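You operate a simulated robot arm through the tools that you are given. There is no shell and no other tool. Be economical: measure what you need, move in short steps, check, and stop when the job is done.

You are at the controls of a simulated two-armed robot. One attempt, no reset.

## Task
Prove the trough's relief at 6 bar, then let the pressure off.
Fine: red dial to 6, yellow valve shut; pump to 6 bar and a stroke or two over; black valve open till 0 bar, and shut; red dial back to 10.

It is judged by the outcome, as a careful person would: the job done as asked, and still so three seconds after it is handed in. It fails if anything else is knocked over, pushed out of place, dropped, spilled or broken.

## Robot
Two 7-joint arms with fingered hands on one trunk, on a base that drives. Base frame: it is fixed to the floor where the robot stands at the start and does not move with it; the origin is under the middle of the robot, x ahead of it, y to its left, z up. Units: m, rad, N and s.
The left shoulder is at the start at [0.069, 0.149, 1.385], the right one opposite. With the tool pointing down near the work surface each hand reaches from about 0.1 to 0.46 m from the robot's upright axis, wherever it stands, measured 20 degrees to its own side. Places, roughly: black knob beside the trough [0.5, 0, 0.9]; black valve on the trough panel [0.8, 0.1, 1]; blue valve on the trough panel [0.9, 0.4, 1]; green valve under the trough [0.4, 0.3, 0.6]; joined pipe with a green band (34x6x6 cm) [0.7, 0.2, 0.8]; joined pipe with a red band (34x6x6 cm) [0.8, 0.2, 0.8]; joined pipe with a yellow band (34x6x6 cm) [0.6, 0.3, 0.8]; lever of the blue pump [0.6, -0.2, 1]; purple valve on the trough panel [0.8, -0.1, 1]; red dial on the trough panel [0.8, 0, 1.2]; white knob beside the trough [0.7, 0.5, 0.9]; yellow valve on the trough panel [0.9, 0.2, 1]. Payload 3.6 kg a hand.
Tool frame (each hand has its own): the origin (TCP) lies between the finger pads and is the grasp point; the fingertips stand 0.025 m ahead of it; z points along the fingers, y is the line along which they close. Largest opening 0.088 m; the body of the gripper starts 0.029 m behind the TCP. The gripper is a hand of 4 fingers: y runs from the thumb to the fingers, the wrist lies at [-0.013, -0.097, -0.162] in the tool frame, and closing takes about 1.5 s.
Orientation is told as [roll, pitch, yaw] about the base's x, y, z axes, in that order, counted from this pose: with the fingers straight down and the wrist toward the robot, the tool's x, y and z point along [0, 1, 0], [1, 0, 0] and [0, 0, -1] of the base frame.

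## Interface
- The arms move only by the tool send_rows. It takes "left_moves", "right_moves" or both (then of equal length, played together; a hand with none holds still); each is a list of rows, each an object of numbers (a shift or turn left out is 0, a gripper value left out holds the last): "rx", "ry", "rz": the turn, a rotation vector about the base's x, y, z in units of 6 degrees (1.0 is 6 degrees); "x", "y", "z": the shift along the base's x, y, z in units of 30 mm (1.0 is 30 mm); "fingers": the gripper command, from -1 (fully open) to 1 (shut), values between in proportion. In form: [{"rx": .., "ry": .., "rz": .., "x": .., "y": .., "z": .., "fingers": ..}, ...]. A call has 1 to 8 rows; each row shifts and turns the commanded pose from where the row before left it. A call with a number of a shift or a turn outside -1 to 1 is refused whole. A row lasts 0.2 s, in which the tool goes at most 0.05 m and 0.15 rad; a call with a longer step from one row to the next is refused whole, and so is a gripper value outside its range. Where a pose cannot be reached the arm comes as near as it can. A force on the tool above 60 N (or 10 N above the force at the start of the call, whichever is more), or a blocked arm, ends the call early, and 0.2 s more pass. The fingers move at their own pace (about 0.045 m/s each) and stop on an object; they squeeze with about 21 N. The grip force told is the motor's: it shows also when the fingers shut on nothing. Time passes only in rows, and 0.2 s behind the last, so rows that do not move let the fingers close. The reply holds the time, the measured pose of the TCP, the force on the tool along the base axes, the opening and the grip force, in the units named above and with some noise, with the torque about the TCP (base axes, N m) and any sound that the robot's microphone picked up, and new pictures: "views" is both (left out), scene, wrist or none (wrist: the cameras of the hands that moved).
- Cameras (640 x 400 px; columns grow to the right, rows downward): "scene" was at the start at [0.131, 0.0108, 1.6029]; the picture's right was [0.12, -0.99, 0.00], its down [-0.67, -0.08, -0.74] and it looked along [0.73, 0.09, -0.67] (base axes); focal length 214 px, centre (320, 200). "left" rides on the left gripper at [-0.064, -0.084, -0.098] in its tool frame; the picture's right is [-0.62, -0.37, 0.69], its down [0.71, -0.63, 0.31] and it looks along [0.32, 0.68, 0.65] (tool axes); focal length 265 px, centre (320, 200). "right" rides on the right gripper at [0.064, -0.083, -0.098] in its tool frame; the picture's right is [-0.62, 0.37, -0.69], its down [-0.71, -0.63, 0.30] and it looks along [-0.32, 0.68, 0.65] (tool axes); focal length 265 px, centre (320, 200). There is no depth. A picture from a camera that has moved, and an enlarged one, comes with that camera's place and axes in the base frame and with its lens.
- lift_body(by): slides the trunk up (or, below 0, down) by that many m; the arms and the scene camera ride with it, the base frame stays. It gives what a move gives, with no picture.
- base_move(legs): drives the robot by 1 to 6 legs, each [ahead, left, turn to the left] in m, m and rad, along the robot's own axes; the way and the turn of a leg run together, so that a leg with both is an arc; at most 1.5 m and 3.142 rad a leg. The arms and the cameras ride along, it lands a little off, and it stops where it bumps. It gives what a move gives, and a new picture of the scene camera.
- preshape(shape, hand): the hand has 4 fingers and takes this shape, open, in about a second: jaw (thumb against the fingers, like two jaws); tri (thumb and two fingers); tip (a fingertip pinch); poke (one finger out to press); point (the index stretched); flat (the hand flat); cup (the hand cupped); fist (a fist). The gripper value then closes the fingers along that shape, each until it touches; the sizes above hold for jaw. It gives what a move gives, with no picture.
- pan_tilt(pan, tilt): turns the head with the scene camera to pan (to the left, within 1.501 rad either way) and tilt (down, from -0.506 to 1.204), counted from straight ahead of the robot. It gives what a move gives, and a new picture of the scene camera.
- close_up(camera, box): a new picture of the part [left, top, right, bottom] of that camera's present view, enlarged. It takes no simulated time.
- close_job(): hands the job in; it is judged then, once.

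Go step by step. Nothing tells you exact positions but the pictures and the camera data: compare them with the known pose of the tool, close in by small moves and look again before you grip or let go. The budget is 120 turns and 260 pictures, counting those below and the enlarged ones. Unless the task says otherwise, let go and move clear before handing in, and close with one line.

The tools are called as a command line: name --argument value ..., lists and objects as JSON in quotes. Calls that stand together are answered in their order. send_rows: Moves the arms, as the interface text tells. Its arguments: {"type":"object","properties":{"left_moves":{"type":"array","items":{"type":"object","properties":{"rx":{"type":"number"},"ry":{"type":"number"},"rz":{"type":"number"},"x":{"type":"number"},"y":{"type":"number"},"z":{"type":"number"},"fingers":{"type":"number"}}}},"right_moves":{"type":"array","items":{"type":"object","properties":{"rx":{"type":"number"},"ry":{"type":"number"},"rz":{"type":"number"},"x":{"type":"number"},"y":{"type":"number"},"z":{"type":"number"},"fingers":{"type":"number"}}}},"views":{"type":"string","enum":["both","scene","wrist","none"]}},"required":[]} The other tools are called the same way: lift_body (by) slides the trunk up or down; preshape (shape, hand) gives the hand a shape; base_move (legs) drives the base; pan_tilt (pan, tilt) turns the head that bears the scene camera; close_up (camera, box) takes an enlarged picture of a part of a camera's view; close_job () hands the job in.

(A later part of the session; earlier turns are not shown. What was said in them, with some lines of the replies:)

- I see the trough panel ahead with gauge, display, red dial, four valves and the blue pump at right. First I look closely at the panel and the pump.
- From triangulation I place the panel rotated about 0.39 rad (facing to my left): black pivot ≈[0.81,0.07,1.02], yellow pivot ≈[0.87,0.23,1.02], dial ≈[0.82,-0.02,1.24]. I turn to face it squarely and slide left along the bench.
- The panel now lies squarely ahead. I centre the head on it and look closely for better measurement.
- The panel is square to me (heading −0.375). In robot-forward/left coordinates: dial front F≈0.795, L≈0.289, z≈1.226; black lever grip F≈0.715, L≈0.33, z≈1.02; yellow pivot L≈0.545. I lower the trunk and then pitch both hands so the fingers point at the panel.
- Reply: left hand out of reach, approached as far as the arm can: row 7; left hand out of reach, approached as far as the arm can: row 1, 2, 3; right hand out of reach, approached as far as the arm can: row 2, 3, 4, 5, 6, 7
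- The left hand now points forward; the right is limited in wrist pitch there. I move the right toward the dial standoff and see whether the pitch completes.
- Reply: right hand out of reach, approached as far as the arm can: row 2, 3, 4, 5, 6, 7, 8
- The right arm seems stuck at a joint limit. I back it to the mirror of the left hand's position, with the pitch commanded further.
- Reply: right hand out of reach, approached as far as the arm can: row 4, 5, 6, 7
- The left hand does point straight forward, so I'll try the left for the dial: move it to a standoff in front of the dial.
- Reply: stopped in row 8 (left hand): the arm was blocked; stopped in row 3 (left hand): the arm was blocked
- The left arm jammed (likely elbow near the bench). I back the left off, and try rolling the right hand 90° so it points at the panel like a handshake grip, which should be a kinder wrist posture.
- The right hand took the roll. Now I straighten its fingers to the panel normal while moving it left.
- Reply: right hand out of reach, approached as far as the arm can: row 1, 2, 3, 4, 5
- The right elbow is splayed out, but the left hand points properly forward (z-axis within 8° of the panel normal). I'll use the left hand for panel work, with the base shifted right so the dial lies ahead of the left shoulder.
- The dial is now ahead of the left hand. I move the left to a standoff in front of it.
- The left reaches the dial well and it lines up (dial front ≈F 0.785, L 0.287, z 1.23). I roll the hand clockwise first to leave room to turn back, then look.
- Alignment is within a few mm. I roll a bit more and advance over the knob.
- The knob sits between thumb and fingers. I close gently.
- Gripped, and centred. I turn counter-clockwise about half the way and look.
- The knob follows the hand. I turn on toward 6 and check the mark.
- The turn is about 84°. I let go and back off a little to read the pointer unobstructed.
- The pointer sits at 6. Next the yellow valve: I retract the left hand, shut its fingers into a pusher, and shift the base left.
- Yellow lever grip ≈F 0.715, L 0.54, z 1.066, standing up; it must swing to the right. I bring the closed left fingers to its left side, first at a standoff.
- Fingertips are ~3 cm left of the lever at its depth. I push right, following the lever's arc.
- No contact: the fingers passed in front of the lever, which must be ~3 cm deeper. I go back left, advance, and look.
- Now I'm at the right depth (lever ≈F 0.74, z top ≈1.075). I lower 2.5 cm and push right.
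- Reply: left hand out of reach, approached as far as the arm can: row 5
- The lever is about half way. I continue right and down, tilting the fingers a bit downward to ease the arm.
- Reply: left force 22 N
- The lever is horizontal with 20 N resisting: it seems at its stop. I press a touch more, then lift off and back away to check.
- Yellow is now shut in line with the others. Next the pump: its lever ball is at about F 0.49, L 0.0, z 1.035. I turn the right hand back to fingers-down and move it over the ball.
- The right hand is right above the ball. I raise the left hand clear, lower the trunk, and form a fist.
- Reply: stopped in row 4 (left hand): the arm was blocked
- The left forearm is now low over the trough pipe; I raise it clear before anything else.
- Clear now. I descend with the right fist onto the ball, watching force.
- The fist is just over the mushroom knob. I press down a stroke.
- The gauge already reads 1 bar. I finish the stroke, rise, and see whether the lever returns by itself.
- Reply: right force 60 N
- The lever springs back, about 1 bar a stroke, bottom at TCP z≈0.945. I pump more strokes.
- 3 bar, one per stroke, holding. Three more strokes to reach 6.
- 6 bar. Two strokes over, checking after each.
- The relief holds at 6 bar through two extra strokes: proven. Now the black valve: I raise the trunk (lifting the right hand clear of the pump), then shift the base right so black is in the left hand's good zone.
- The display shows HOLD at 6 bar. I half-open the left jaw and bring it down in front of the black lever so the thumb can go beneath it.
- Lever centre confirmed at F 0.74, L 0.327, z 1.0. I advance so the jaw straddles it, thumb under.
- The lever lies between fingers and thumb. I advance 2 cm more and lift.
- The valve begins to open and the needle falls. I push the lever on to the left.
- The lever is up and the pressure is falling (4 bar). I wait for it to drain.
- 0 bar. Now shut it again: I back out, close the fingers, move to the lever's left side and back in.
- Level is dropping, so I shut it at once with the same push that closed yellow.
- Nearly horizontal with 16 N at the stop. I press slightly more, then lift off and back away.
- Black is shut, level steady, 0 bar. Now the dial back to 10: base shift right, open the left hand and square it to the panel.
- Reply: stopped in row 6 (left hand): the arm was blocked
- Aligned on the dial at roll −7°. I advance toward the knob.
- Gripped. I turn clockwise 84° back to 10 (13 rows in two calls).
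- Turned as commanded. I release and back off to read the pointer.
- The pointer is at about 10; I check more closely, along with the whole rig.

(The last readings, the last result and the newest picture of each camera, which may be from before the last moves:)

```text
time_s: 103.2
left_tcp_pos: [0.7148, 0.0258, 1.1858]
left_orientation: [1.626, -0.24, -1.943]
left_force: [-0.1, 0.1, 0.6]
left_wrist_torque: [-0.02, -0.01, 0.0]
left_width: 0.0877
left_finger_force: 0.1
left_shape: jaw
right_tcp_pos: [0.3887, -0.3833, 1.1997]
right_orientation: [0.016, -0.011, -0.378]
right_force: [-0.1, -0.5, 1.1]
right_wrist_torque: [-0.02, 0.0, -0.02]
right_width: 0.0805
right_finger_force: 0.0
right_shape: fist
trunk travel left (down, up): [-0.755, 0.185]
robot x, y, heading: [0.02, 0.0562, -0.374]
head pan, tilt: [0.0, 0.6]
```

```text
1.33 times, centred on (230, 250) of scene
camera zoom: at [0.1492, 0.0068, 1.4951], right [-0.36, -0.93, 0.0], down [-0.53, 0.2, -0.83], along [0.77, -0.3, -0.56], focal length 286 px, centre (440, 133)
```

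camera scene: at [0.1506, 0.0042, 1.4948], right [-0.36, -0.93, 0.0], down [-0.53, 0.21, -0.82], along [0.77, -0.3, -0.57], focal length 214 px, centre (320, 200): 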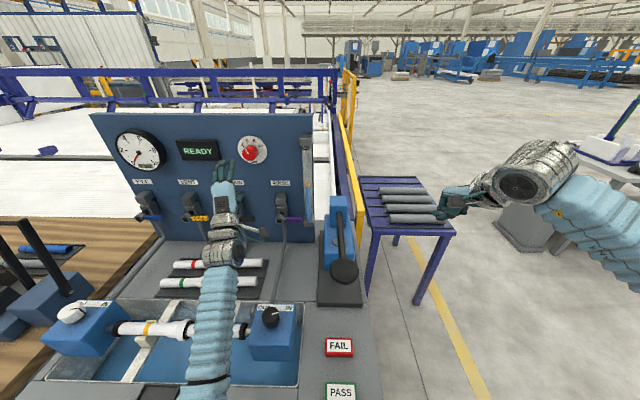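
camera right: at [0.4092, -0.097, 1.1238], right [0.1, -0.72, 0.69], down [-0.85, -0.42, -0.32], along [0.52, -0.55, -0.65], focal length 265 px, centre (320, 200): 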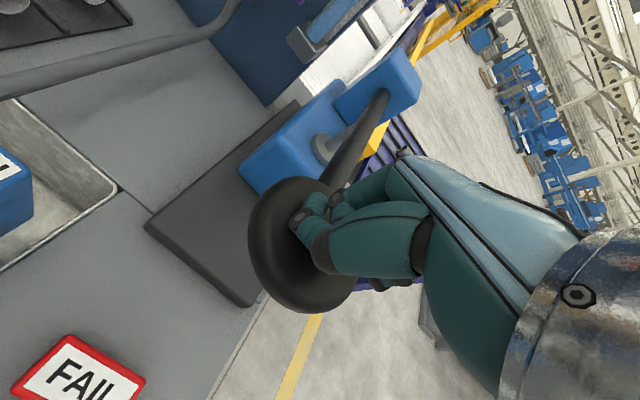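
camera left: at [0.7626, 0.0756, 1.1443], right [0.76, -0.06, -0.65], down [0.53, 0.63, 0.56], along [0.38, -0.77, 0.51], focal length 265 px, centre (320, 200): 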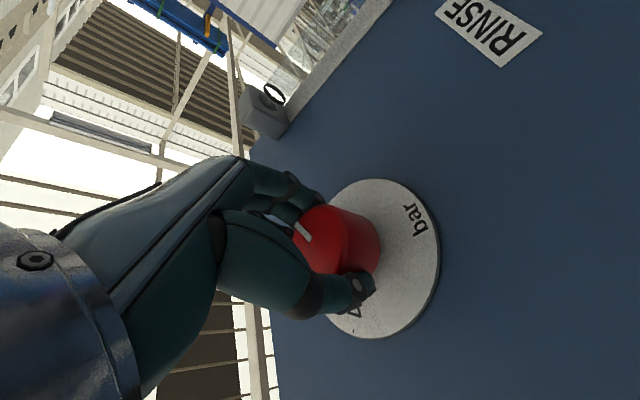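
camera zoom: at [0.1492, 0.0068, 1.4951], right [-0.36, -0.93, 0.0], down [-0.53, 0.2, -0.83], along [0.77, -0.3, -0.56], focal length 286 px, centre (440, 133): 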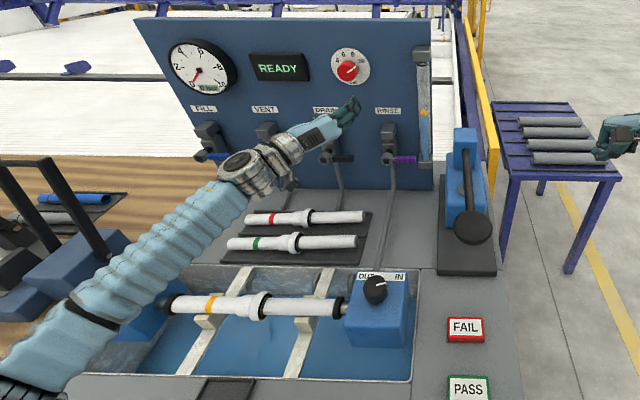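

The pointer lies right at the 10 tick, all valves are shut, gauge 0. I move the left hand clear and check the level tube holds.

send_rows --left_moves '[{"x": -0.93, "y": 0.367, "z": 0.6}, {"x": -0.93, "y": 0.367, "z": 0.6}, {"x": -0.93, "y": 0.367, "z": 0.6}, {"x": -0.93, "y": 0.367, "z": 0.6}, {}, {}, {}]' --views "none"

close_up --camera "scene" --box '[80, 100, 380, 400]'

close_up --camera "scene" --box '[110, 120, 330, 260]'

```text
time_s: 104.8
left_tcp_pos: [0.6063, 0.0679, 1.2561]
left_orientation: [1.628, -0.241, -1.943]
left_force: [-0.3, -0.4, -0.2]
left_wrist_torque: [0.03, 0.04, 0.03]
left_width: 0.0874
left_finger_force: 0.1
left_shape: jaw
right_tcp_pos: [0.3883, -0.3846, 1.1991]
right_orientation: [0.019, -0.011, -0.378]
right_force: [-0.5, 0.4, 0.5]
right_wrist_torque: [0.0, 0.02, 0.02]
right_width: 0.0806
right_finger_force: 0.0
right_shape: fist
trunk travel left (down, up): [-0.755, 0.185]
robot x, y, heading: [0.0233, 0.0538, -0.366]
head pan, tilt: [0.0, 0.6]
```

```text
1.33 times, centred on (230, 250) of scene
camera zoom: at [0.1495, 0.0051, 1.495], right [-0.36, -0.93, 0.0], down [-0.53, 0.2, -0.83], along [0.77, -0.3, -0.56], focal length 286 px, centre (440, 133)
```

zoom: 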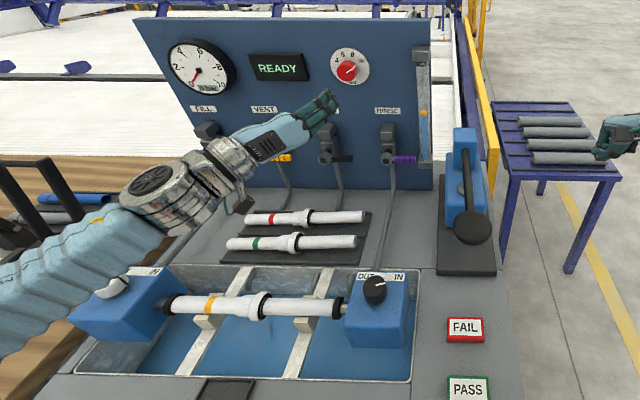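

```text
2.86 times, centred on (220, 190) of scene
camera zoom: at [0.1495, 0.0051, 1.495], right [-0.36, -0.93, 0.0], down [-0.53, 0.2, -0.83], along [0.77, -0.3, -0.56], focal length 613 px, centre (606, 229)
```

zoom: 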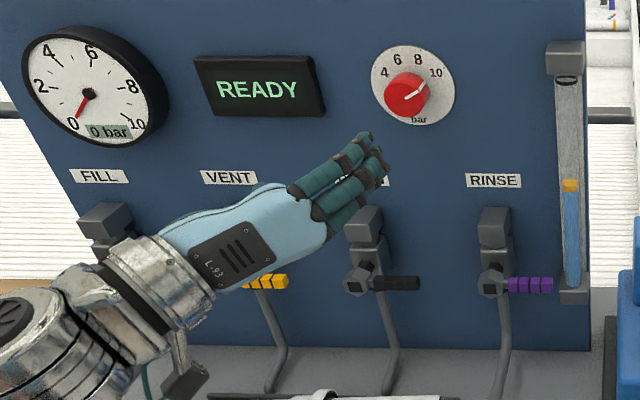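

All settings hold and the level is steady. I raise the trunk to clear the left forearm and check the blue valve and white knob once.

lift_body --by 0.12

close_up --camera "scene" --box '[0, 100, 400, 400]'

```text
time_s: 106.3
left_tcp_pos: [0.6072, 0.0672, 1.3757]
left_orientation: [1.624, -0.237, -1.943]
left_force: [-0.3, 0.0, 0.4]
left_wrist_torque: [-0.01, 0.01, 0.01]
left_width: 0.0876
left_finger_force: 0.0
left_shape: jaw
right_tcp_pos: [0.3894, -0.384, 1.3188]
right_orientation: [0.018, -0.012, -0.378]
right_force: [0.1, 0.2, 0.0]
right_wrist_torque: [0.0, -0.02, -0.02]
right_width: 0.0806
right_finger_force: 0.1
right_shape: fist
trunk travel left (down, up): [-0.875, 0.065]
robot x, y, heading: [0.0244, 0.0553, -0.367]
head pan, tilt: [0.0, 0.6]
```

```text
1.33 times, centred on (200, 250) of scene
camera zoom: at [0.1506, 0.005, 1.6148], right [-0.36, -0.93, 0.0], down [-0.53, 0.2, -0.83], along [0.77, -0.3, -0.56], focal length 286 px, centre (480, 133)
```

zoom: 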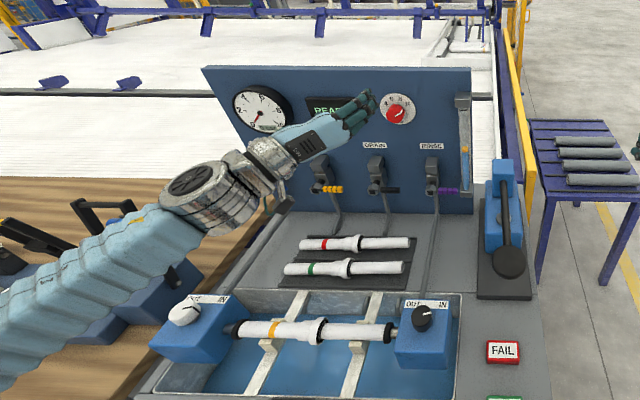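

Everything is in place: gauge at 0, yellow and black shut, dial at 10, and the hands clear. I hand the job in.

close_job

```text
The job is handed in.
```

The relief held at 6 bar through two extra strokes. The pressure is let off to 0 bar, with the yellow and black valves shut and the red dial back at 10. Opening the black valve also dropped the sight-glass level and left water in the trough basin.
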